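You operate a simulated robot arm through the tools that you are given. There is no shell and no other tool.

Carry out the task below with a simulated robot arm. There is one attempt and no reset: what you move stays moved.

## Task
Test the emergency stop on the running pump.
Fine: Key to S, start with no hand in the bay, push the stop at RUN. Start must then refuse with STOP. Pull the stop out, key off and on to A: READY, pump at rest. Leave the black stop button alone. Where these are worked on the way, their far stop is far enough and under half their travel is too little: emergency stop.

It is judged by the outcome, as a careful person would: the job done as asked, and still so three seconds after it is handed in. It fails if anything else is knocked over, pushed out of place, dropped, spilled or broken.

## Robot
A 7-joint arm with a two-finger parallel gripper, fixed in place. Base frame: the origin is on the floor under the middle of its stand, x ahead of it, y to its left, z up. Units: m, degrees, N and s.
With the tool pointing down near the work surface it reaches from about 0.26 to 0.84 m from the base axis. Its first joint turns from -143.0 to 143.0 degrees. Payload 3 kg.
The tool frame sits at the grasp point between the pads (the TCP): z along the fingers, y along the line on which they close. The tips reach 0.03 m beyond it. Largest opening 0.094 m; finger width 0.028, thickness 0.01; the body of the gripper, 0.05 by 0.096 m, starts 0.055 m behind the TCP.
Orientation is that of the tool frame in the base frame, as a unit quaternion [w, x, y, z]. With the fingers straight down and closing along the base's y, the tool's x points along the base's -x, its y along +y and its z along -z.

## Interface
- The arm moves only by the tool arm_command. Its arguments are lists of equal length, an entry for each row: "hand": the finger opening in m, from 0 to 0.094; "xyz": the shift along the base's x, y, z in m, a list of three; "delta_rot": the turn, a rotation vector about the base's x, y, z in degrees, a list of three. In form: {"hand": [hand, ...], "xyz": [[tx, ty, tz], ...], "delta_rot": [[wx, wy, wz], ...]}. A call has 1 to 20 rows; each row is the pose to reach, as a shift and turn from the pose commanded when the call began. Each row takes 0.2 s and may step no farther than 0.05 m and 8.6 degrees from the row before; otherwise, or with a gripper value out of range, the whole call is refused. Where a pose cannot be reached the arm comes as near as it can. A force on the tool above 70 N (or 10 N above the force at the start of the call, whichever is more), or a blocked arm, ends the call early, and 0.2 s more pass. Each finger travels about 0.072 m/s and halts on what it meets, pressing with about 29 N; the grip force reading is that of the motor and also rises with nothing between the fingers. The clock runs only during rows and for 0.2 s after the last one: add rows that repeat a pose to give the fingers time. It gives the time, the measured TCP pose, the force on the tool (base axes), the opening and the grip force at its end, in the units of the frame above (readings bear some noise), with the torque about the TCP (base axes, N m) and any sound that the robot's microphone picked up.
- Cameras (640 x 400 px; columns grow to the right, rows downward): "scene" is fixed at [0.2201, 0.6497, 1.6937]; the picture's right is [-0.70, -0.71, 0.00], its down [-0.41, 0.40, -0.82] and it looks along [0.58, -0.57, -0.58] (base axes); focal length 361 px, centre (320, 200). "wrist" rides on the gripper at [0.076, 0.014, -0.102] in the tool frame; the picture's right is [-0.18, 0.98, 0.00], its down [-0.75, -0.14, -0.64] and it looks along [-0.63, -0.12, 0.77] (tool axes); focal length 243 px, centre (320, 200). There is no depth. A picture from a camera that has moved, and an enlarged one, comes with that camera's place and axes in the base frame and with its lens.
- snapshot(camera): a new picture of that camera. No time passes.
- inspect(camera, box): a new picture of the part [left, top, right, bottom] of that camera's present view, enlarged. No time passes.
- finish_job(): hands the job in; it is judged then, once.

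Nothing tells you positions but the pictures and the camera data. Unless the task says otherwise, let go and move clear before handing in.

The tools are called after "Call:" by a JSON object that holds its "op" and its "data". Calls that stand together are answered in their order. arm_command: Moves the arm, as the interface text tells. Its arguments: {"type":"object","properties":{"hand":{"type":"array"},"xyz":{"type":"array"},"delta_rot":{"type":"array"}},"required":["hand","xyz","delta_rot"]} The other tools are called the same way: snapshot (camera) takes a picture; inspect (camera, box) takes an enlarged picture of a part of a camera's view; finish_job () hands the job in.

At the start:

```text
t: 0.0
tcp_pos: [0.4491, 0.0199, 1.305]
tcp_rot: [0.0, -0.001, 1.0, 0.0]
contact_force: [-0.4, -1.1, -0.7]
torque: [0.03, 0.0, 0.0]
width: 0.0939
gripper_force: 0.1
```

scene: 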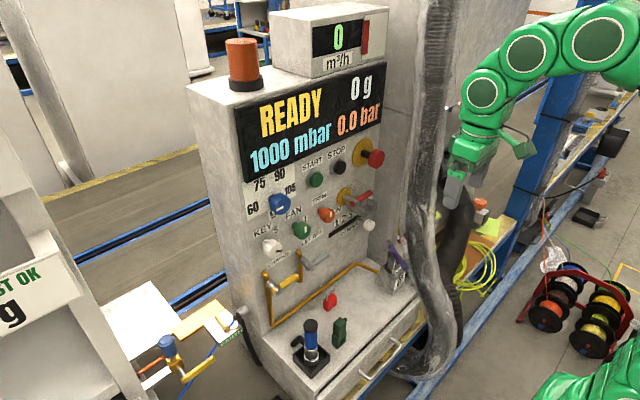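
wrist: 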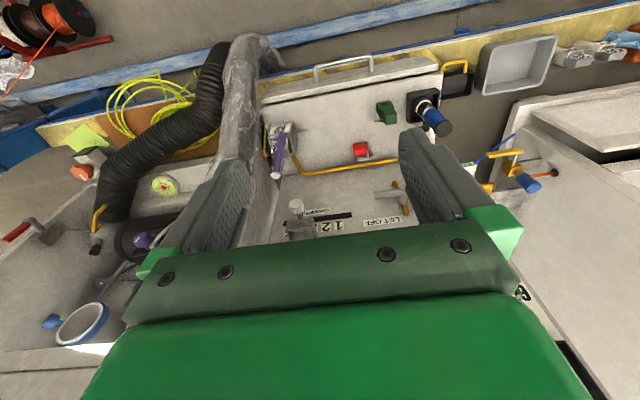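

I see a machine with a control panel: display reading READY, key switch at lower left, green start and black stop buttons, and a red mushroom emergency stop at upper right. I'll take enlarged views before moving.

Call:
{"op": "inspect", "data": {"camera": "scene", "box": [230, 130, 400, 270]}}

Call:
{"op": "inspect", "data": {"camera": "scene", "box": [230, 190, 350, 270]}}

Call:
{"op": "inspect", "data": {"camera": "scene", "box": [300, 130, 400, 200]}}

Call:
{"op": "inspect", "data": {"camera": "scene", "box": [240, 230, 440, 380]}}

```text
2.86 times, centred on (315, 200) of scene
camera zoom: at [0.2201, 0.6497, 1.6937], right [-0.7, -0.71, 0.0], down [-0.41, 0.4, -0.82], along [0.58, -0.57, -0.58], focal length 1032 px, centre (334, 200)
```

zoom: 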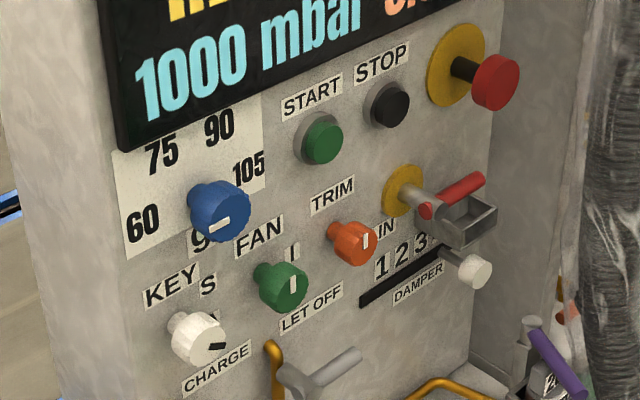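

```text
5.00 times, centred on (290, 230) of scene
camera zoom: at [0.2201, 0.6497, 1.6937], right [-0.7, -0.71, 0.0], down [-0.41, 0.4, -0.82], along [0.58, -0.57, -0.58], focal length 1805 px, centre (470, 50)
```

zoom: 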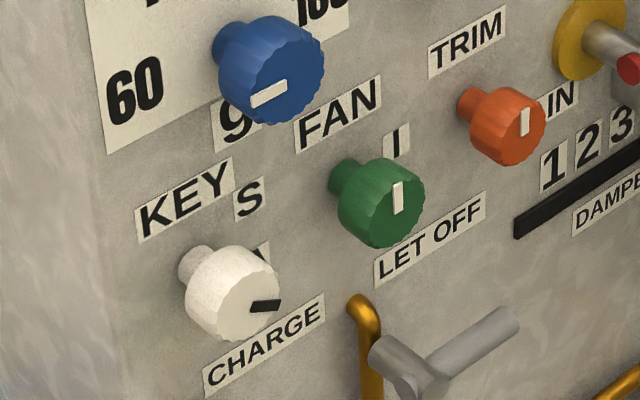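

```text
5.71 times, centred on (350, 165) of scene
camera zoom: at [0.2201, 0.6497, 1.6937], right [-0.7, -0.71, 0.0], down [-0.41, 0.4, -0.82], along [0.58, -0.57, -0.58], focal length 2063 px, centre (149, 400)
```

zoom: 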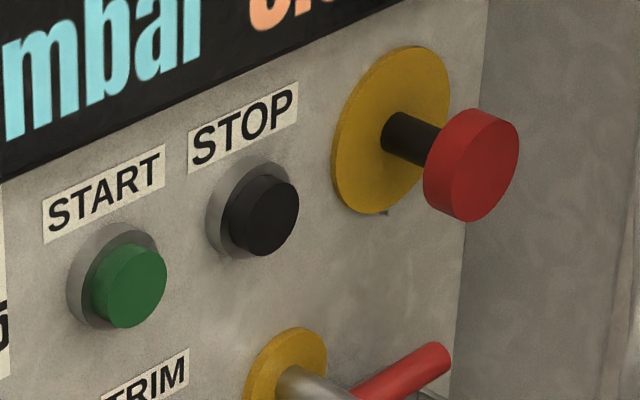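

```text
2.67 times, centred on (340, 305) of scene
camera zoom: at [0.2201, 0.6497, 1.6937], right [-0.7, -0.71, 0.0], down [-0.41, 0.4, -0.82], along [0.58, -0.57, -0.58], focal length 963 px, centre (267, -80)
```

zoom: 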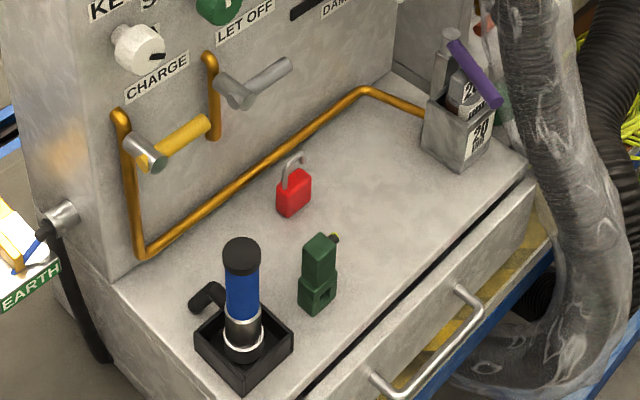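

The panel faces the robot (toward −x), roughly 0.8 m ahead, with its ledge at about z 0.72. I'll tilt the tool up about 48° so the wrist camera looks straight at the panel.

Call:
{"op": "arm_command", "data": {"hand": [0.094, 0.094, 0.094, 0.094, 0.094, 0.094], "xyz": [[-0.01, 0, 0], [-0.02, 0, 0], [-0.03, 0, 0], [-0.04, 0, 0], [-0.05, 0, 0], [-0.05, 0, 0]], "delta_rot": [[0, -8, 0], [0, -16, 0], [0, -24, 0], [0, -32, 0], [0, -40, 0], [0, -48, 0]]}}

Call:
{"op": "snapshot", "data": {"camera": "wrist"}}

Call:
{"op": "snapshot", "data": {"camera": "scene"}}

```text
t: 1.4
tcp_pos: [0.3998, 0.0223, 1.3016]
tcp_rot: [0.404, -0.001, 0.915, 0.003]
contact_force: [0.0, -0.1, 0.1]
torque: [0.0, -0.01, -0.03]
width: 0.0941
gripper_force: 0.0
```

```text
taken
camera wrist: at [0.2729, 0.0353, 1.3147], right [0.12, 0.98, 0.14], down [0.03, -0.14, 0.99], along [0.99, -0.11, -0.05], focal length 243 px, centre (320, 200)
```

wrist: 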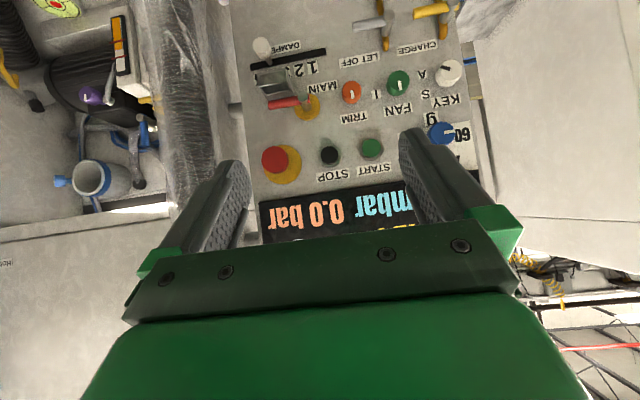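

```text
taken
```

scene: 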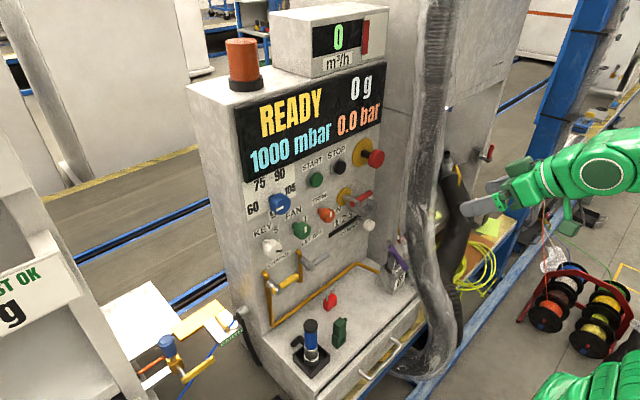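

The wrist camera now sees the panel frontally (upside down). I'll enlarge the key and buttons.

Call:
{"op": "inspect", "data": {"camera": "wrist", "box": [240, 30, 480, 210]}}

Call:
{"op": "inspect", "data": {"camera": "wrist", "box": [400, 40, 480, 110]}}

Call:
{"op": "inspect", "data": {"camera": "wrist", "box": [230, 20, 350, 110]}}

Call:
{"op": "inspect", "data": {"camera": "wrist", "box": [230, 120, 440, 250]}}

```text
2.22 times, centred on (360, 120) of wrist
camera zoom: at [0.2729, 0.0353, 1.3147], right [0.12, 0.98, 0.14], down [0.03, -0.14, 0.99], along [0.99, -0.11, -0.05], focal length 539 px, centre (231, 378)
```

zoom: 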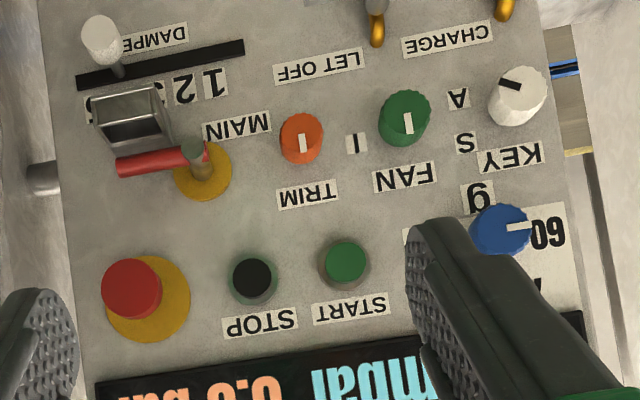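

```text
5.71 times, centred on (440, 75) of wrist
camera zoom: at [0.2729, 0.0353, 1.3147], right [0.12, 0.98, 0.14], down [0.03, -0.14, 0.99], along [0.99, -0.11, -0.05], focal length 1386 px, centre (-366, 914)
```

zoom: 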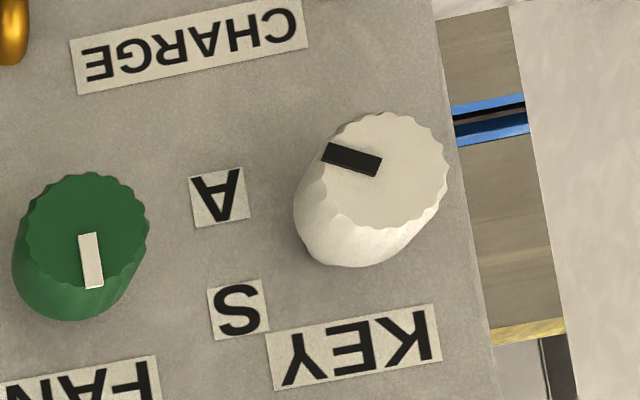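

```text
4.44 times, centred on (290, 65) of wrist
camera zoom: at [0.2729, 0.0353, 1.3147], right [0.12, 0.98, 0.14], down [0.03, -0.14, 0.99], along [0.99, -0.11, -0.05], focal length 1078 px, centre (453, 800)
```

zoom: 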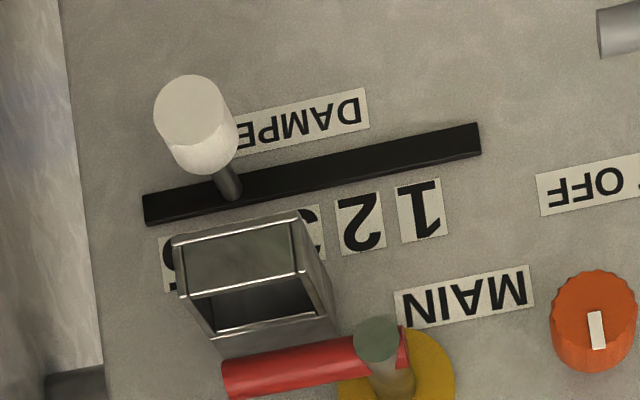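

```text
3.05 times, centred on (335, 185) of wrist
camera zoom: at [0.2729, 0.0353, 1.3147], right [0.12, 0.98, 0.14], down [0.03, -0.14, 0.99], along [0.99, -0.11, -0.05], focal length 739 px, centre (274, 246)
```

zoom: 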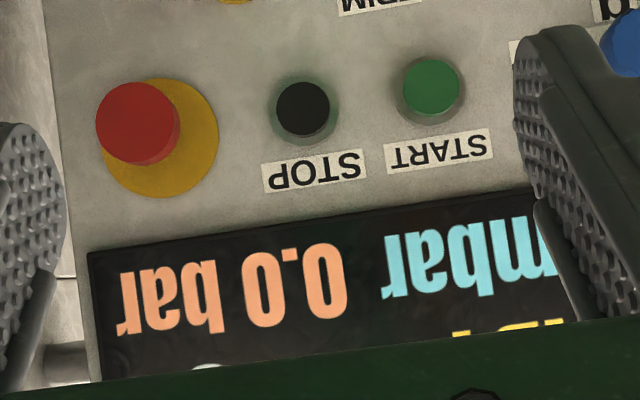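

Triangulating both views: panel plane x≈0.81, START about (0.79, 0.10, 1.197), e-stop head face about (0.75, −0.10, 1.197), key knob about (0.77, 0.27, 1.07) pointing at A. Next I level the tool and move in front of the key, staying well back from the panel.

Call:
{"op": "arm_command", "data": {"hand": [0.08, 0.08, 0.08, 0.08, 0.08, 0.08, 0.08, 0.08, 0.08, 0.08, 0.08], "xyz": [[0.015, 0.025, -0.022], [0.03, 0.05, -0.045], [0.045, 0.075, -0.067], [0.06, 0.1, -0.09], [0.075, 0.125, -0.112], [0.09, 0.15, -0.135], [0.105, 0.175, -0.157], [0.12, 0.2, -0.18], [0.135, 0.225, -0.202], [0.15, 0.25, -0.225], [0.15, 0.25, -0.225]], "delta_rot": [[0, -4.2, 0], [0, -8.4, 0], [0, -12.6, 0], [0, -16.8, 0], [0, -21, 0], [0, -25.2, 0], [0, -29.4, 0], [0, -33.6, 0], [0, -37.8, 0], [0, -42, 0], [0, -42, 0]]}}

Call:
{"op": "snapshot", "data": {"camera": "wrist"}}

Call:
{"op": "snapshot", "data": {"camera": "scene"}}

```text
t: 2.8
tcp_pos: [0.4598, 0.2227, 1.2234]
tcp_rot: [0.495, 0.023, 0.858, 0.136]
contact_force: [0.5, 0.9, -0.8]
torque: [-0.02, 0.04, -0.04]
width: 0.0803
gripper_force: 0.0
out of reach, approached as far as the arm can: row 3, 4, 5, 6, 7
stopped in row 7: the arm was blocked; the commanded pose is now the measured one
```

```text
taken
camera wrist: at [0.3323, 0.2262, 1.2114], right [0.0, 0.91, 0.41], down [-0.15, -0.4, 0.9], along [0.99, -0.06, 0.14], focal length 243 px, centre (320, 200)
```

wrist: 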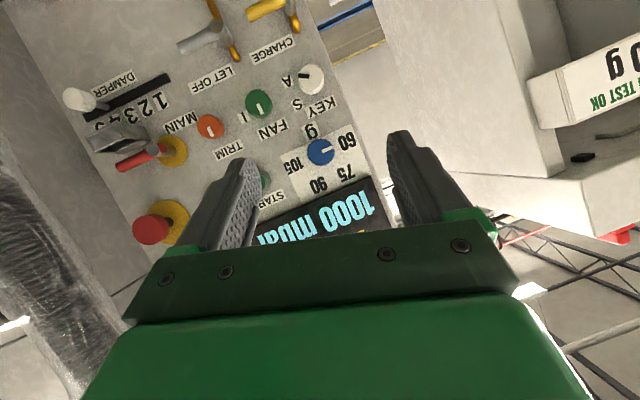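

```text
taken
```

scene: 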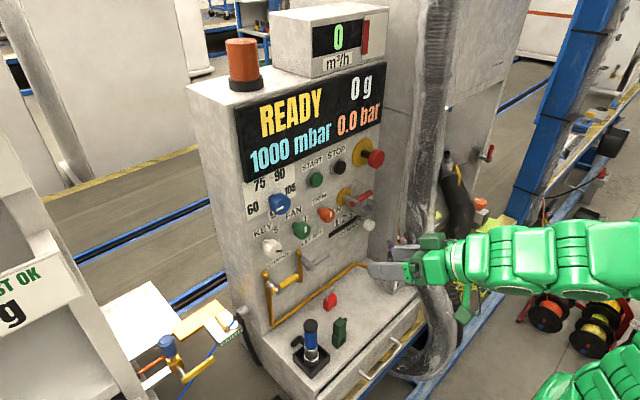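

The arm hit a joint limit when levelling so close in; it needs more reach before the tool can go horizontal. I'll undo the roll and extend forward at the present tilt.

Call:
{"op": "arm_command", "data": {"hand": [0.08, 0.08, 0.08, 0.08, 0.08, 0.08], "xyz": [[0.02, 0, 0], [0.05, 0, 0], [0.08, 0.01, 0], [0.11, 0.02, 0], [0.14, 0.03, 0], [0.16, 0.03, 0]], "delta_rot": [[-2.5, 1.5, -1], [-5, 3, -2], [-7.5, 3, -3], [-10, 3, -4], [-12.5, 2, -5], [-14.9, 0, -5.5]]}}

Call:
{"op": "snapshot", "data": {"camera": "scene"}}

```text
t: 4.2
tcp_pos: [0.624, 0.2513, 1.2181]
tcp_rot: [0.497, -0.001, 0.868, -0.008]
contact_force: [0.2, 0.2, -0.1]
torque: [0.02, 0.01, 0.01]
width: 0.0801
gripper_force: 0.0
```

```text
taken
```

scene: 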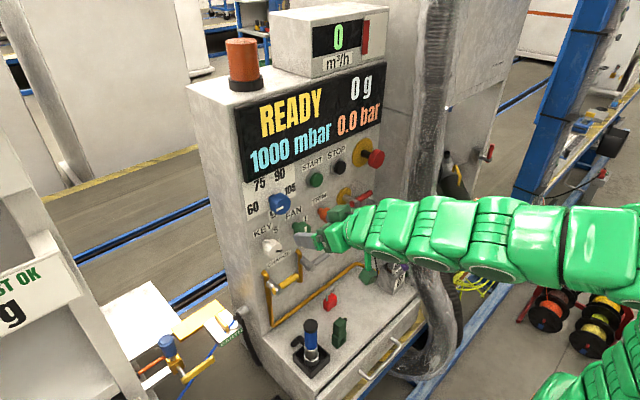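

That worked; the arm is free of the limit. Now I level the remaining 30° while easing down toward the key's height.

Call:
{"op": "arm_command", "data": {"hand": [0.08, 0.08, 0.08, 0.08, 0.08, 0.08, 0.08, 0.08], "xyz": [[0.01, 0.0, -0.015], [0.02, 0.0, -0.03], [0.03, 0.01, -0.045], [0.03, 0.01, -0.06], [0.03, 0.015, -0.08], [0.03, 0.015, -0.1], [0.03, 0.015, -0.12], [0.03, 0.015, -0.12]], "delta_rot": [[0, -4.5, 0], [0, -9, 0], [0, -13.5, 0], [0, -18, 0], [0, -22, 0], [0, -26, 0], [0, -30, 0], [0, -30, 0]]}}

Call:
{"op": "snapshot", "data": {"camera": "wrist"}}

Call:
{"op": "snapshot", "data": {"camera": "scene"}}

```text
t: 6.0
tcp_pos: [0.6523, 0.2653, 1.1023]
tcp_rot: [0.708, 0.002, 0.707, -0.005]
contact_force: [-0.5, 0.0, -0.3]
torque: [-0.01, -0.02, -0.01]
width: 0.0799
gripper_force: 0.0
```

```text
taken
camera wrist: at [0.5503, 0.2787, 1.0266], right [0.01, 0.98, 0.18], down [-0.64, -0.13, 0.75], along [0.77, -0.12, 0.63], focal length 243 px, centre (320, 200)
```

wrist: 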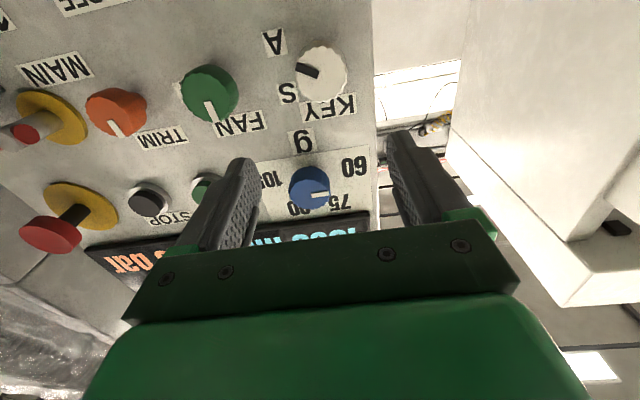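

```text
taken
```

scene: 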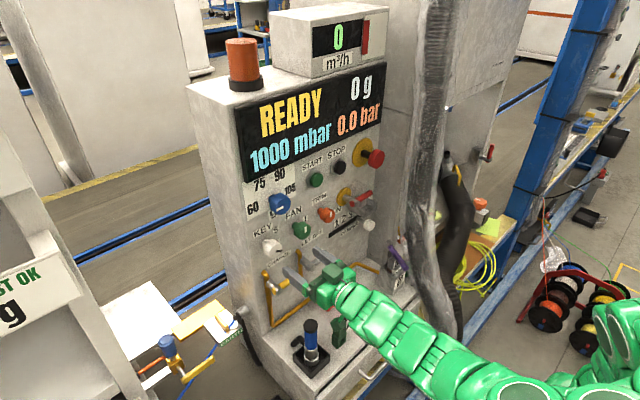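

The tool is now level in front of the key. I'll look closely at the key and its labels.

Call:
{"op": "inspect", "data": {"camera": "wrist", "box": [250, 20, 370, 130]}}

Call:
{"op": "inspect", "data": {"camera": "scene", "box": [240, 210, 340, 290]}}

```text
3.64 times, centred on (310, 75) of wrist
camera zoom: at [0.5503, 0.2787, 1.0266], right [0.01, 0.98, 0.18], down [-0.64, -0.13, 0.75], along [0.77, -0.12, 0.63], focal length 882 px, centre (356, 654)
```

zoom: 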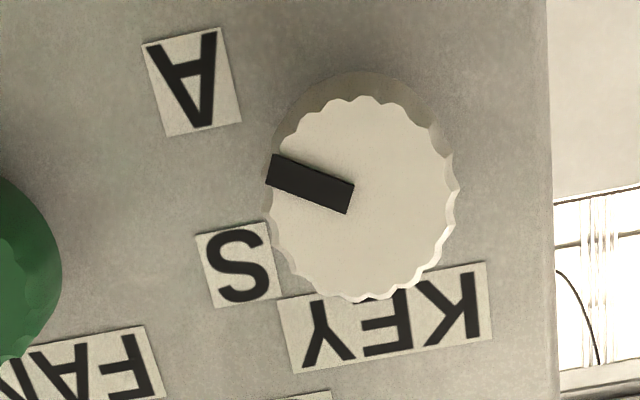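

```text
5.00 times, centred on (290, 250) of scene
camera zoom: at [0.2201, 0.6497, 1.6937], right [-0.7, -0.71, 0.0], down [-0.41, 0.4, -0.82], along [0.58, -0.57, -0.58], focal length 1805 px, centre (470, -50)
```

zoom: 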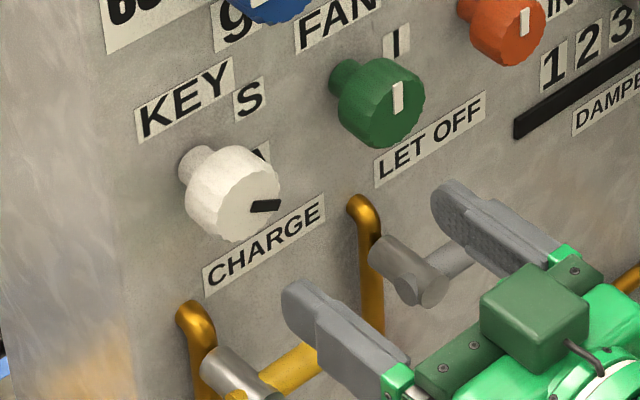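

Only S and A are labelled; the pointer is at A (clock 120°), S is at clock 60°, so off is presumably straight up. Key centre ≈ y 0.268, z 1.071. I roll the gripper +30° and come up just in front of the knob.

Call:
{"op": "arm_command", "data": {"hand": [0.07, 0.07, 0.07, 0.07, 0.07], "xyz": [[0.01, 0.0, -0.008], [0.02, 0.001, -0.016], [0.03, 0.001, -0.024], [0.04, 0.001, -0.031], [0.04, 0.001, -0.031]], "delta_rot": [[7.5, 0, 0], [15, 0, 0], [22.5, 0, 0], [30, 0, 0], [30, 0, 0]]}}

Call:
{"op": "snapshot", "data": {"camera": "wrist"}}

Call:
{"op": "inspect", "data": {"camera": "scene", "box": [220, 190, 360, 310]}}

```text
t: 7.2
tcp_pos: [0.6919, 0.2667, 1.0704]
tcp_rot: [0.682, 0.185, 0.684, 0.18]
contact_force: [-0.3, -0.2, 0.8]
torque: [-0.01, 0.02, 0.01]
width: 0.07
gripper_force: 0.1
```

```text
taken
camera wrist: at [0.5885, 0.3158, 1.0121], right [0.01, 0.76, 0.65], down [-0.64, -0.49, 0.59], along [0.77, -0.42, 0.49], focal length 243 px, centre (320, 200)
```

wrist: 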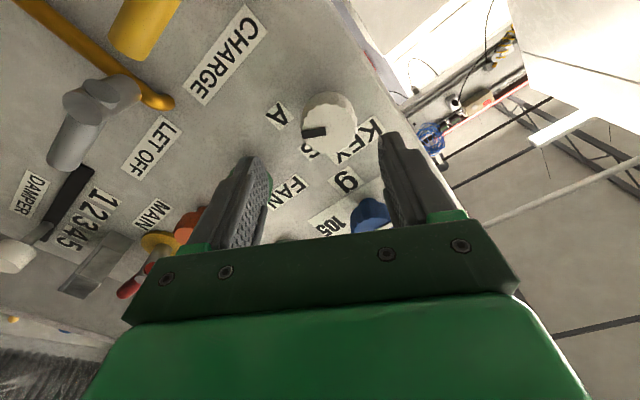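

```text
3.33 times, centred on (290, 250) of scene
camera zoom: at [0.2201, 0.6497, 1.6937], right [-0.7, -0.71, 0.0], down [-0.41, 0.4, -0.82], along [0.58, -0.57, -0.58], focal length 1204 px, centre (420, 33)
```

zoom: 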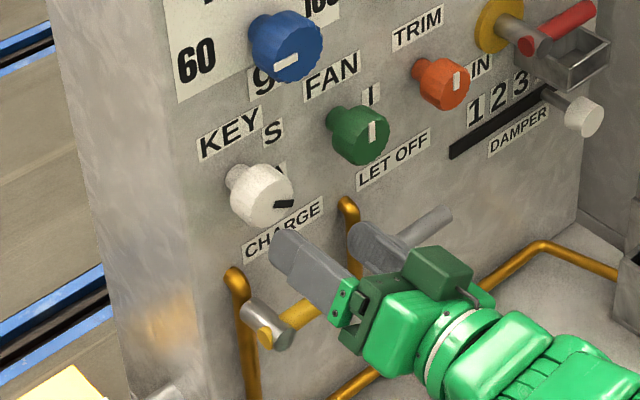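

The gripper is aligned with the knob within a few mm by calculation; I check with an enlarged wrist view before advancing.

Call:
{"op": "inspect", "data": {"camera": "wrist", "box": [260, 70, 400, 180]}}

```text
3.64 times, centred on (330, 125) of wrist
camera zoom: at [0.5885, 0.3158, 1.0121], right [0.01, 0.76, 0.65], down [-0.64, -0.49, 0.59], along [0.77, -0.42, 0.49], focal length 882 px, centre (284, 473)
```

zoom: 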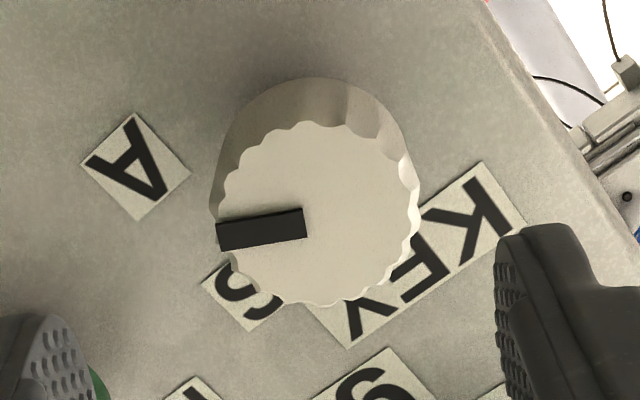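

Alignment is good. I advance so the fingers straddle the key, then close on it.

Call:
{"op": "arm_command", "data": {"hand": [0.07, 0.07, 0.07, 0.07], "xyz": [[0.025, 0.0025, 0.0025], [0.05, 0.0025, 0.0025], [0.072, 0.0025, 0.0025], [0.072, 0.0025, 0.0025]], "delta_rot": [[0, 0, 0], [0, 0, 0], [0, 0, 0], [0, 0, 0]]}}

Call:
{"op": "snapshot", "data": {"camera": "wrist"}}

Call:
{"op": "inspect", "data": {"camera": "scene", "box": [220, 190, 360, 310]}}

```text
t: 8.2
tcp_pos: [0.763, 0.2678, 1.0744]
tcp_rot: [0.682, 0.184, 0.684, 0.18]
contact_force: [0.7, -0.5, -0.6]
torque: [-0.01, 0.0, 0.0]
width: 0.0699
gripper_force: 0.0
```

```text
taken
camera wrist: at [0.66, 0.3178, 1.0159], right [0.01, 0.76, 0.65], down [-0.64, -0.49, 0.59], along [0.77, -0.42, 0.49], focal length 243 px, centre (320, 200)
```

wrist: 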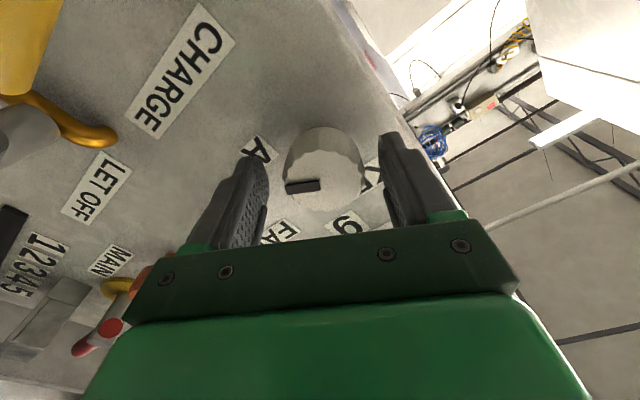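

```text
3.33 times, centred on (290, 250) of scene
camera zoom: at [0.2201, 0.6497, 1.6937], right [-0.7, -0.71, 0.0], down [-0.41, 0.4, -0.82], along [0.58, -0.57, -0.58], focal length 1204 px, centre (420, 33)
```

zoom: 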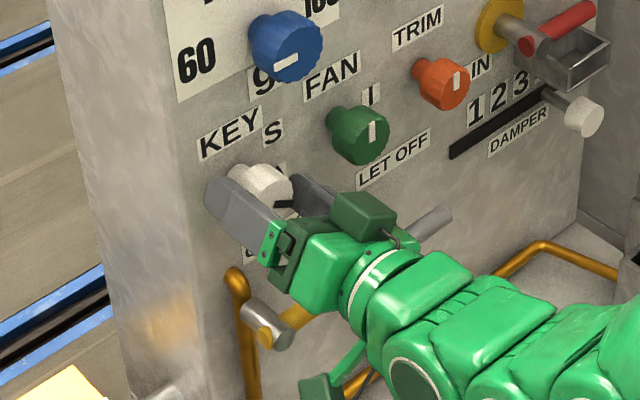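

Call:
{"op": "inspect", "data": {"camera": "wrist", "box": [230, 110, 420, 230]}}

```text
3.33 times, centred on (325, 170) of wrist
camera zoom: at [0.66, 0.3178, 1.0159], right [0.01, 0.76, 0.65], down [-0.64, -0.49, 0.59], along [0.77, -0.42, 0.49], focal length 809 px, centre (303, 300)
```

zoom: 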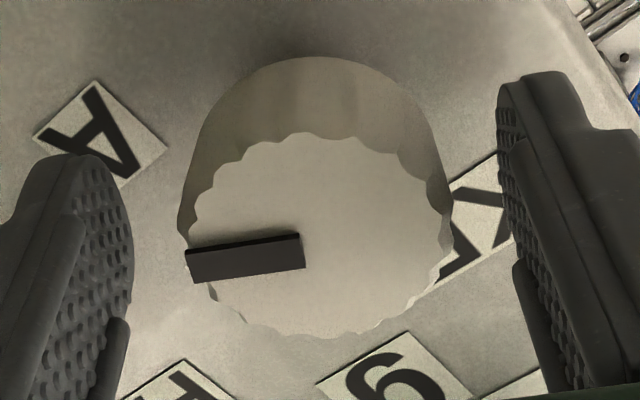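

Centred within ~2 mm. Closing on the key now.

Call:
{"op": "arm_command", "data": {"hand": [0.055, 0.04, 0.03, 0.03, 0.03], "xyz": [[0, 0.0015, 0], [0, 0.0015, 0], [0, 0.0015, 0], [0, 0.0015, 0], [0, 0.0015, 0]], "delta_rot": [[0, 0, 0], [0, 0, 0], [0, 0, 0], [0, 0, 0], [0, 0, 0]]}}

Call:
{"op": "inspect", "data": {"camera": "wrist", "box": [230, 110, 420, 230]}}

```text
t: 9.4
tcp_pos: [0.7646, 0.2711, 1.0738]
tcp_rot: [0.683, 0.183, 0.684, 0.18]
contact_force: [5.9, 7.4, 8.4]
torque: [0.02, 0.23, 0.47]
width: 0.0439
gripper_force: 44.9
```

```text
3.33 times, centred on (325, 170) of wrist
camera zoom: at [0.6602, 0.3204, 1.0156], right [0.01, 0.76, 0.65], down [-0.64, -0.49, 0.59], along [0.77, -0.42, 0.49], focal length 809 px, centre (303, 300)
```

zoom: 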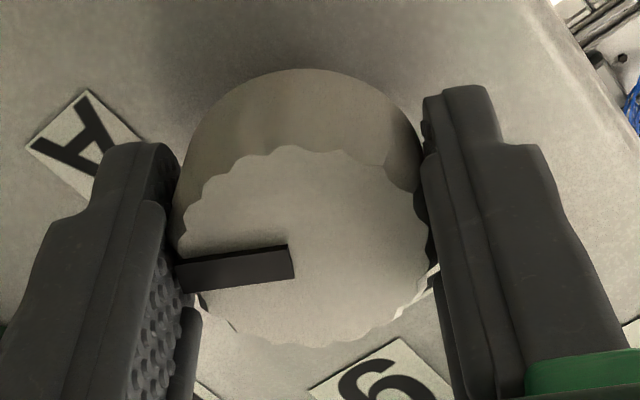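

The key is gripped (0.044 m). Now I turn it 60° counter-clockwise, from A to S.

Call:
{"op": "arm_command", "data": {"hand": [0.03, 0.03, 0.03, 0.03, 0.03, 0.03, 0.03, 0.03, 0.03, 0.03, 0.03], "xyz": [[0, 0, 0], [0, 0, 0], [0, 0, 0], [0, 0, 0], [0, 0, 0], [0, 0, 0], [0, 0, 0], [0, 0, 0], [0, 0, 0], [0, 0, 0], [0, 0, 0]], "delta_rot": [[-6, 0, 0], [-12, 0, 0], [-18, 0, 0], [-24, 0, 0], [-30, 0, 0], [-36, 0, 0], [-42, 0, 0], [-48, 0, 0], [-54, 0, 0], [-60, 0, 0], [-60, 0, 0]]}}

Call:
{"op": "inspect", "data": {"camera": "wrist", "box": [230, 110, 420, 230]}}

Call:
{"op": "snapshot", "data": {"camera": "scene"}}

```text
t: 11.8
tcp_pos: [0.7643, 0.2693, 1.0736]
tcp_rot: [0.684, -0.18, 0.682, -0.187]
contact_force: [-3.4, -21.6, 32.5]
torque: [0.03, -0.32, 0.0]
width: 0.0439
gripper_force: 45.0
```

```text
3.33 times, centred on (325, 170) of wrist
camera zoom: at [0.6609, 0.2437, 1.0009], right [0.01, 0.94, -0.33], down [-0.64, 0.26, 0.72], along [0.77, 0.21, 0.61], focal length 809 px, centre (303, 300)
```

zoom: 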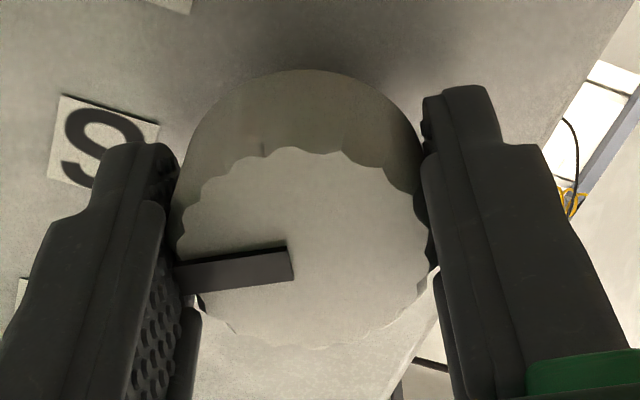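

```text
taken
```

scene: 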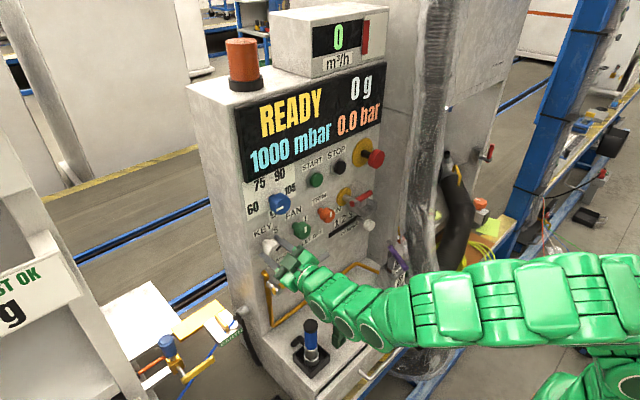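

The pointer now aims at S and the display still reads READY. I release and back off straight out.

Call:
{"op": "arm_command", "data": {"hand": [0.05, 0.06, 0.07, 0.07, 0.07, 0.07, 0.07], "xyz": [[0, 0, 0], [0, 0, 0], [0, 0, 0], [-0.02, 0, 0], [-0.045, 0, 0], [-0.075, 0, 0], [-0.075, 0, 0]], "delta_rot": [[0, 0, 0], [0, 0, 0], [0, 0, 0], [0, 0, 0], [0, 0, 0], [0, 0, 0], [0, 0, 0]]}}

Call:
{"op": "snapshot", "data": {"camera": "wrist"}}

Call:
{"op": "inspect", "data": {"camera": "scene", "box": [220, 80, 400, 260]}}

```text
t: 13.4
tcp_pos: [0.6865, 0.2681, 1.0735]
tcp_rot: [0.683, -0.182, 0.682, -0.187]
contact_force: [-0.1, 0.1, 0.2]
torque: [-0.01, 0.0, -0.01]
width: 0.0702
gripper_force: 0.0
```

```text
taken
camera wrist: at [0.5844, 0.2428, 0.9993], right [0.01, 0.94, -0.34], down [-0.64, 0.26, 0.72], along [0.77, 0.21, 0.61], focal length 243 px, centre (320, 200)
```

wrist: 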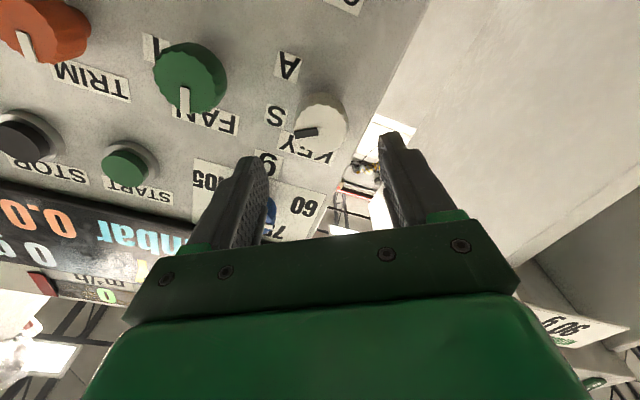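

```text
2.22 times, centred on (310, 170) of scene
camera zoom: at [0.2201, 0.6497, 1.6937], right [-0.7, -0.71, 0.0], down [-0.41, 0.4, -0.82], along [0.58, -0.57, -0.58], focal length 802 px, centre (342, 267)
```

zoom: 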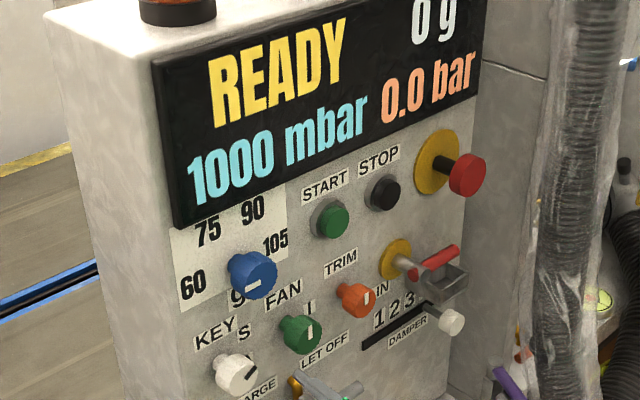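

Key is at S. Next I close the fingers, roll level and move in front of START at a safe stand-off.

Call:
{"op": "arm_command", "data": {"hand": [0.06, 0.05, 0.04, 0.03, 0.02, 0.01, 0.0, 0.0], "xyz": [[0.002, -0.025, 0.018], [0.004, -0.05, 0.036], [0.006, -0.075, 0.054], [0.008, -0.1, 0.072], [0.01, -0.125, 0.09], [0.012, -0.15, 0.108], [0.0135, -0.168, 0.1215], [0.0135, -0.168, 0.1215]], "delta_rot": [[5, 0, 0], [10, 0, 0], [15, 0, 0], [20, 0, 0], [25, 0, 0], [30, 0, 0], [30, 0, 0], [30, 0, 0]]}}

Call:
{"op": "snapshot", "data": {"camera": "wrist"}}

Call:
{"op": "snapshot", "data": {"camera": "scene"}}

```text
t: 15.2
tcp_pos: [0.7026, 0.1003, 1.1964]
tcp_rot: [0.707, 0.0, 0.707, -0.004]
contact_force: [-0.3, -0.4, -0.7]
torque: [0.01, 0.03, -0.03]
width: 0.0
gripper_force: 29.4
```

```text
taken
camera wrist: at [0.5995, 0.116, 1.1192], right [0.01, 0.98, 0.18], down [-0.64, -0.13, 0.75], along [0.77, -0.12, 0.63], focal length 243 px, centre (320, 200)
```

wrist: 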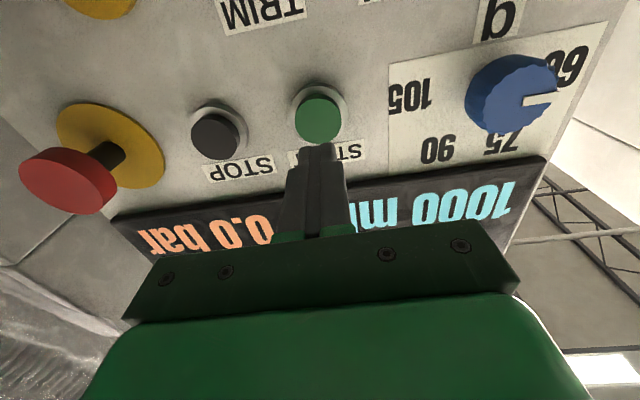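

```text
taken
```

scene: 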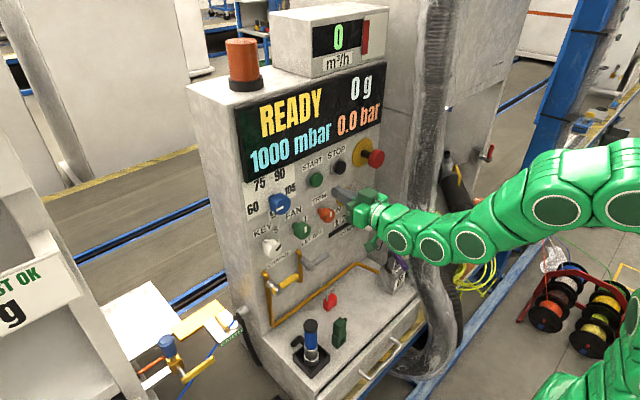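

Call:
{"op": "inspect", "data": {"camera": "wrist", "box": [260, 70, 380, 190]}}

Call:
{"op": "inspect", "data": {"camera": "wrist", "box": [0, 80, 200, 220]}}

```text
3.33 times, centred on (320, 130) of wrist
camera zoom: at [0.5995, 0.116, 1.1192], right [0.01, 0.98, 0.18], down [-0.64, -0.13, 0.75], along [0.77, -0.12, 0.63], focal length 809 px, centre (320, 433)
```

zoom: 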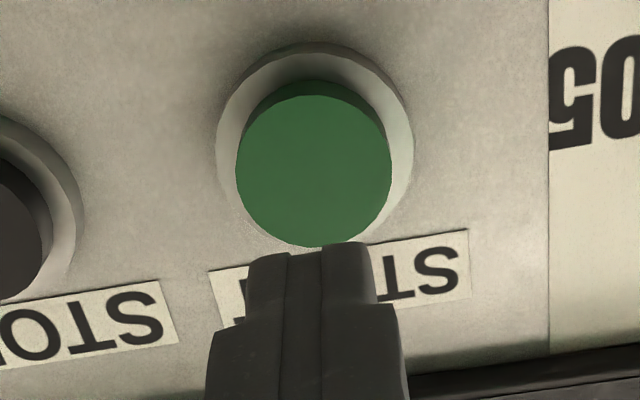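

```text
2.86 times, centred on (100, 150) of wrist
camera zoom: at [0.5995, 0.116, 1.1192], right [0.01, 0.98, 0.18], down [-0.64, -0.13, 0.75], along [0.77, -0.12, 0.63], focal length 693 px, centre (949, 343)
```

zoom: 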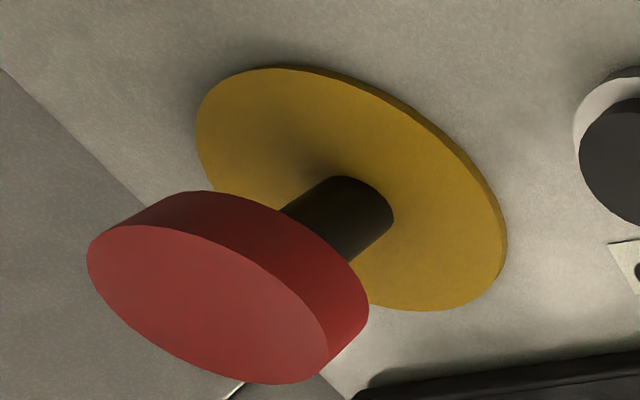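

START centre is about (0.789, 0.099, 1.194) and the closed fingertips line up with it. I check nothing is in the bay (ledge area clear of the arm) and press START.

Call:
{"op": "arm_command", "data": {"hand": [0, 0, 0, 0, 0], "xyz": [[0.03, -0.001, -0.002], [0.05, -0.001, -0.002], [0.057, -0.001, -0.002], [0.062, -0.001, -0.002], [0.062, -0.001, -0.002]], "delta_rot": [[0, 0, 0], [0, 0, 0], [0, 0, 0], [0, 0, 0], [0, 0, 0]]}}

Call:
{"op": "snapshot", "data": {"camera": "scene"}}

Call:
{"op": "inspect", "data": {"camera": "wrist", "box": [260, 70, 380, 190]}}

```text
t: 16.4
tcp_pos: [0.764, 0.1008, 1.1937]
tcp_rot: [0.707, 0.002, 0.707, -0.003]
contact_force: [-6.2, -3.2, 0.4]
torque: [-0.01, -0.05, -0.07]
width: 0.0001
gripper_force: 28.7
heard: click
```

```text
taken
```

scene: 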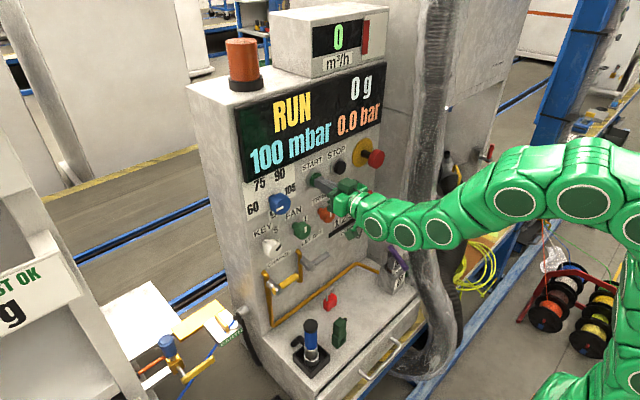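

```text
3.33 times, centred on (320, 130) of wrist
camera zoom: at [0.6619, 0.1149, 1.117], right [0.01, 0.98, 0.18], down [-0.64, -0.13, 0.75], along [0.77, -0.12, 0.63], focal length 809 px, centre (320, 433)
```

zoom: 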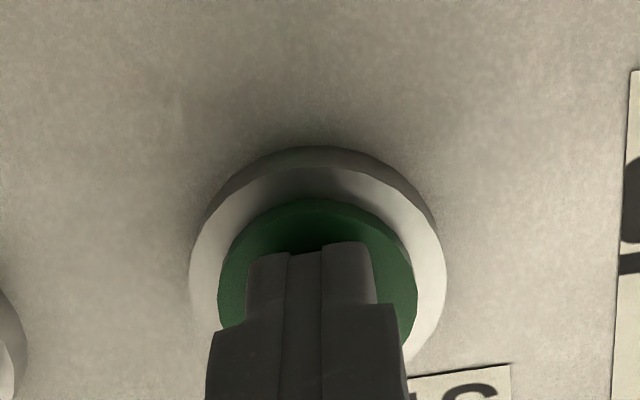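

RUN is displayed (100 mbar). I retract from START and check the hose clearance near the e-stop before moving over.

Call:
{"op": "arm_command", "data": {"hand": [0, 0, 0], "xyz": [[-0.02, 0, 0], [-0.05, -0.01, 0], [-0.08, -0.03, 0]], "delta_rot": [[0, 0, 0], [0, 0, -5], [0, 0, -10]]}}

Call:
{"op": "snapshot", "data": {"camera": "wrist"}}

Call:
{"op": "snapshot", "data": {"camera": "scene"}}

```text
t: 17.2
tcp_pos: [0.6853, 0.0708, 1.1961]
tcp_rot: [0.704, 0.063, 0.704, -0.066]
contact_force: [-0.1, 0.5, 0.6]
torque: [0.07, 0.0, 0.03]
width: 0.0
gripper_force: 29.0
```

```text
taken
camera wrist: at [0.5881, 0.1023, 1.1211], right [0.18, 0.97, 0.18], down [-0.66, -0.02, 0.75], along [0.73, -0.25, 0.63], focal length 243 px, centre (320, 200)
```

wrist: 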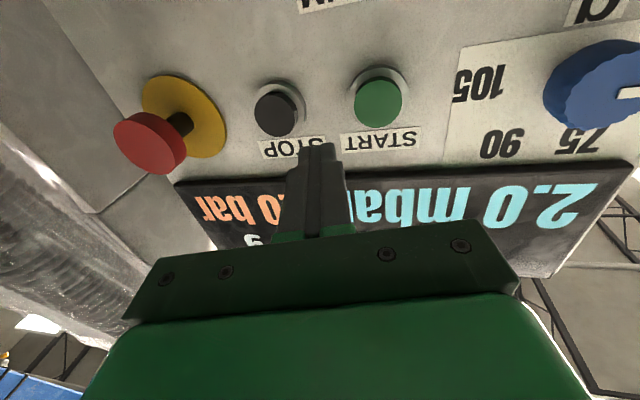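

```text
taken
```

scene: 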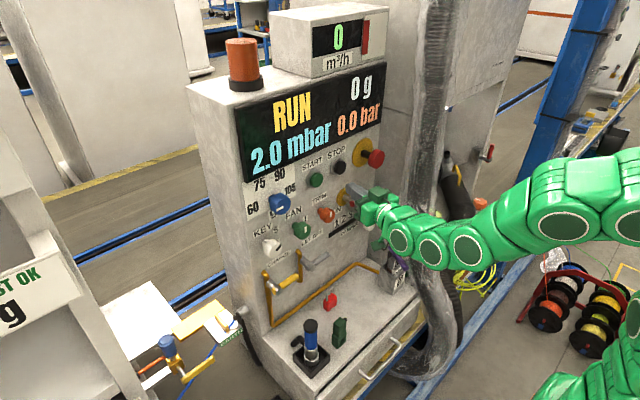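

Call:
{"op": "inspect", "data": {"camera": "wrist", "box": [0, 60, 240, 360]}}

Call:
{"op": "inspect", "data": {"camera": "scene", "box": [330, 100, 480, 260]}}

```text
1.33 times, centred on (120, 210) of wrist
camera zoom: at [0.5881, 0.1023, 1.1211], right [0.18, 0.97, 0.18], down [-0.66, -0.02, 0.75], along [0.73, -0.25, 0.63], focal length 324 px, centre (587, 187)
```

zoom: 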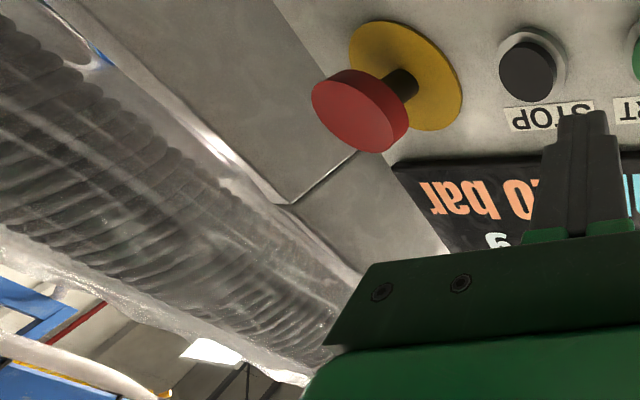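

```text
2.50 times, centred on (405, 180) of scene
camera zoom: at [0.2201, 0.6497, 1.6937], right [-0.7, -0.71, 0.0], down [-0.41, 0.4, -0.82], along [0.58, -0.57, -0.58], focal length 903 px, centre (108, 250)
```

zoom: 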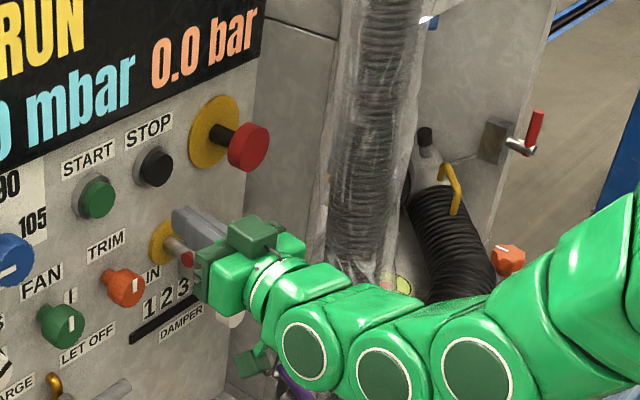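

Hose axis is about (0.69, −0.245) with radius ~0.05, leaving about 4 cm beside the gripper at the e-stop. I move over in front of the e-stop head.

Call:
{"op": "arm_command", "data": {"hand": [0, 0, 0, 0, 0], "xyz": [[0.002, -0.043, 0], [0.004, -0.086, -0.001], [0.007, -0.129, -0.001], [0.01, -0.172, -0.002], [0.01, -0.172, -0.002]], "delta_rot": [[0, 0, 1.5], [0, 0, 3], [0, 0, 4.5], [0, 0, 6], [0, 0, 6]]}}

Call:
{"op": "snapshot", "data": {"camera": "wrist"}}

Call:
{"op": "snapshot", "data": {"camera": "scene"}}

```text
t: 18.4
tcp_pos: [0.6934, -0.1023, 1.1916]
tcp_rot: [0.706, 0.026, 0.707, -0.028]
contact_force: [-0.4, -0.1, 0.3]
torque: [-0.03, 0.0, 0.0]
width: 0.0002
gripper_force: 28.9
```

```text
taken
camera wrist: at [0.5917, -0.0795, 1.1161], right [0.07, 0.98, 0.18], down [-0.65, -0.09, 0.75], along [0.76, -0.17, 0.63], focal length 243 px, centre (320, 200)
```

wrist: 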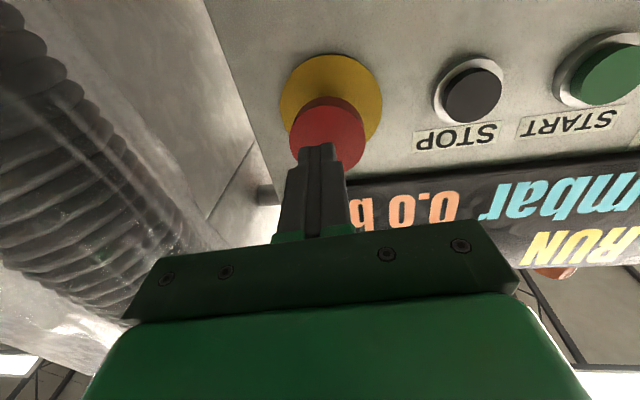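

```text
taken
```

scene: 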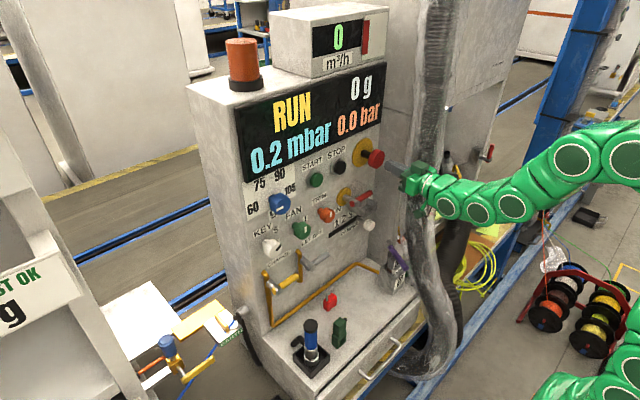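

Still at RUN. I check alignment with the e-stop head.

Call:
{"op": "inspect", "data": {"camera": "wrist", "box": [260, 40, 400, 190]}}

```text
2.67 times, centred on (330, 115) of wrist
camera zoom: at [0.5917, -0.0795, 1.1161], right [0.07, 0.98, 0.18], down [-0.65, -0.09, 0.75], along [0.76, -0.17, 0.63], focal length 647 px, centre (293, 427)
```

zoom: 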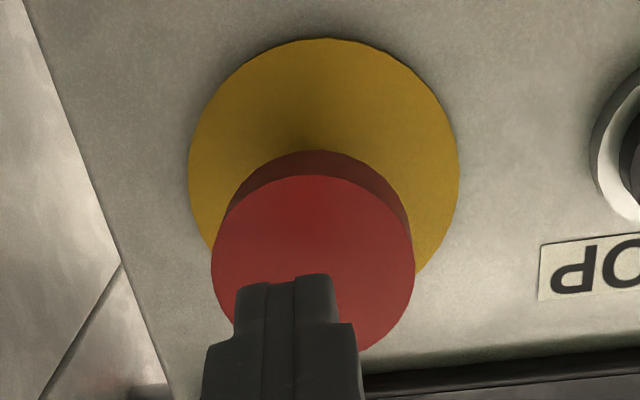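

Aligned within 5 mm; head Ø≈0.054 at y −0.0995, z 1.192. I correct and push the e-stop in.

Call:
{"op": "arm_command", "data": {"hand": [0, 0, 0, 0, 0, 0], "xyz": [[0.01, 0.005, 0], [0.025, 0.005, 0], [0.03, 0.005, 0], [0.035, 0.005, 0], [0.04, 0.005, 0], [0.04, 0.005, 0]], "delta_rot": [[0, 0, 0], [0, 0, 0], [0, 0, 0], [0, 0, 0], [0, 0, 0], [0, 0, 0]]}}

Call:
{"op": "inspect", "data": {"camera": "wrist", "box": [260, 40, 400, 190]}}

Call:
{"op": "snapshot", "data": {"camera": "scene"}}

```text
t: 19.8
tcp_pos: [0.7328, -0.0947, 1.1898]
tcp_rot: [0.706, 0.026, 0.708, -0.029]
contact_force: [-64.0, 4.2, 4.3]
torque: [0.06, -0.23, 0.36]
width: 0.0002
gripper_force: 29.0
stopped in row 6: the force on the tool passed its limit at 71 N (the readings are from after the stop); the commanded pose is now the measured one
```

```text
2.67 times, centred on (330, 115) of wrist
camera zoom: at [0.6303, -0.0745, 1.1145], right [0.08, 0.98, 0.18], down [-0.65, -0.09, 0.76], along [0.76, -0.17, 0.63], focal length 647 px, centre (293, 427)
```

zoom: 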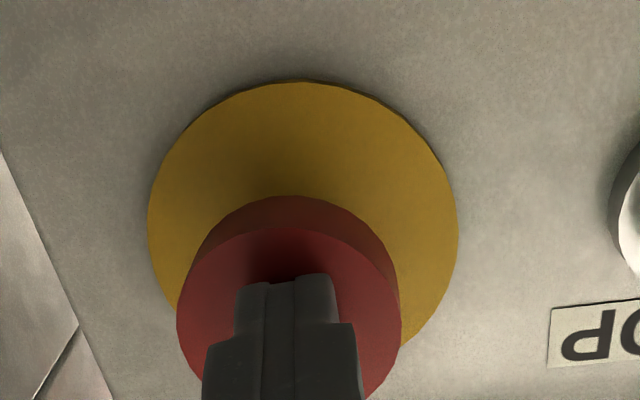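

```text
taken
```

scene: 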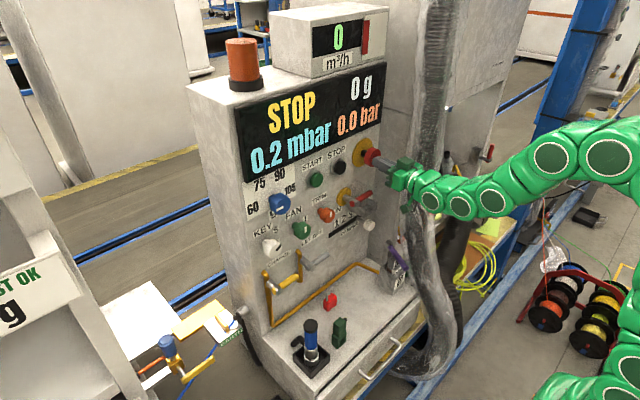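

STOP shows and the head reached its end stop. I retract and check that it stays latched in.

Call:
{"op": "arm_command", "data": {"hand": [0, 0, 0], "xyz": [[-0.02, 0, 0], [-0.05, 0, 0], [-0.05, 0, 0]], "delta_rot": [[0, 0, 0], [0, 0, 0], [0, 0, 0]]}}

Call:
{"op": "inspect", "data": {"camera": "wrist", "box": [260, 40, 400, 190]}}

Call:
{"op": "inspect", "data": {"camera": "scene", "box": [230, 70, 400, 240]}}

```text
t: 20.6
tcp_pos: [0.6846, -0.0956, 1.1922]
tcp_rot: [0.705, 0.027, 0.708, -0.029]
contact_force: [-0.1, 0.4, 0.3]
torque: [0.01, -0.02, -0.01]
width: 0.0
gripper_force: 29.0
out of reach, approached as far as the arm can: row 2, 3
```

```text
2.67 times, centred on (330, 115) of wrist
camera zoom: at [0.5835, -0.0743, 1.1175], right [0.08, 0.98, 0.18], down [-0.65, -0.09, 0.76], along [0.76, -0.17, 0.63], focal length 647 px, centre (293, 427)
```

zoom: 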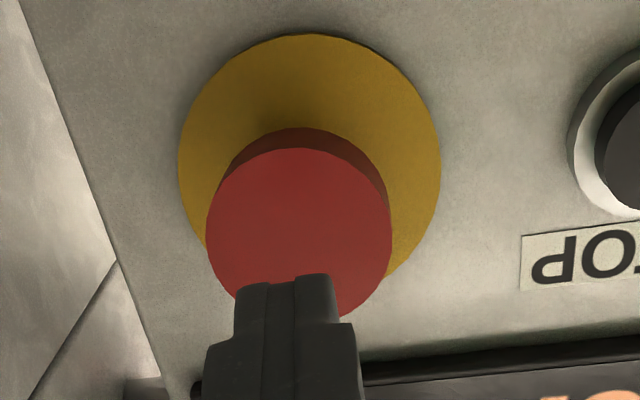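

```text
2.35 times, centred on (315, 155) of scene
camera zoom: at [0.2201, 0.6497, 1.6937], right [-0.7, -0.71, 0.0], down [-0.41, 0.4, -0.82], along [0.58, -0.57, -0.58], focal length 850 px, centre (332, 306)
```

zoom: 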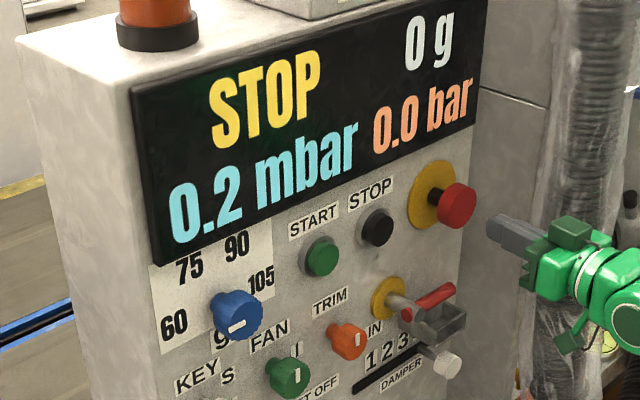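

The e-stop is latched (head about 1 cm in) and the display reads STOP. Now I go back in front of START to confirm it refuses.

Call:
{"op": "arm_command", "data": {"hand": [0, 0, 0, 0, 0, 0], "xyz": [[0.012, 0.035, 0.001], [0.015, 0.075, 0.002], [0.016, 0.115, 0.003], [0.017, 0.155, 0.004], [0.017, 0.194, 0.004], [0.017, 0.194, 0.004]], "delta_rot": [[0, 0, 0.8], [0, 0, 1.6], [0, 0, 2.4], [0, 0, 3.2], [0, 0, 4], [0, 0, 4]]}}

Call:
{"op": "inspect", "data": {"camera": "wrist", "box": [260, 70, 380, 190]}}

```text
t: 22.0
tcp_pos: [0.7033, 0.1002, 1.1987]
tcp_rot: [0.706, 0.001, 0.708, -0.003]
contact_force: [0.0, 0.1, -0.3]
torque: [0.03, -0.02, 0.01]
width: 0.0
gripper_force: 28.6
```

```text
3.33 times, centred on (320, 130) of wrist
camera zoom: at [0.5994, 0.1134, 1.1222], right [0.01, 0.98, 0.18], down [-0.64, -0.13, 0.76], along [0.77, -0.12, 0.63], focal length 809 px, centre (320, 433)
```

zoom: 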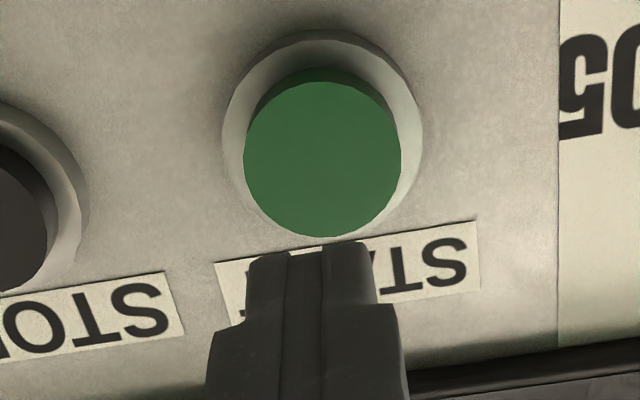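

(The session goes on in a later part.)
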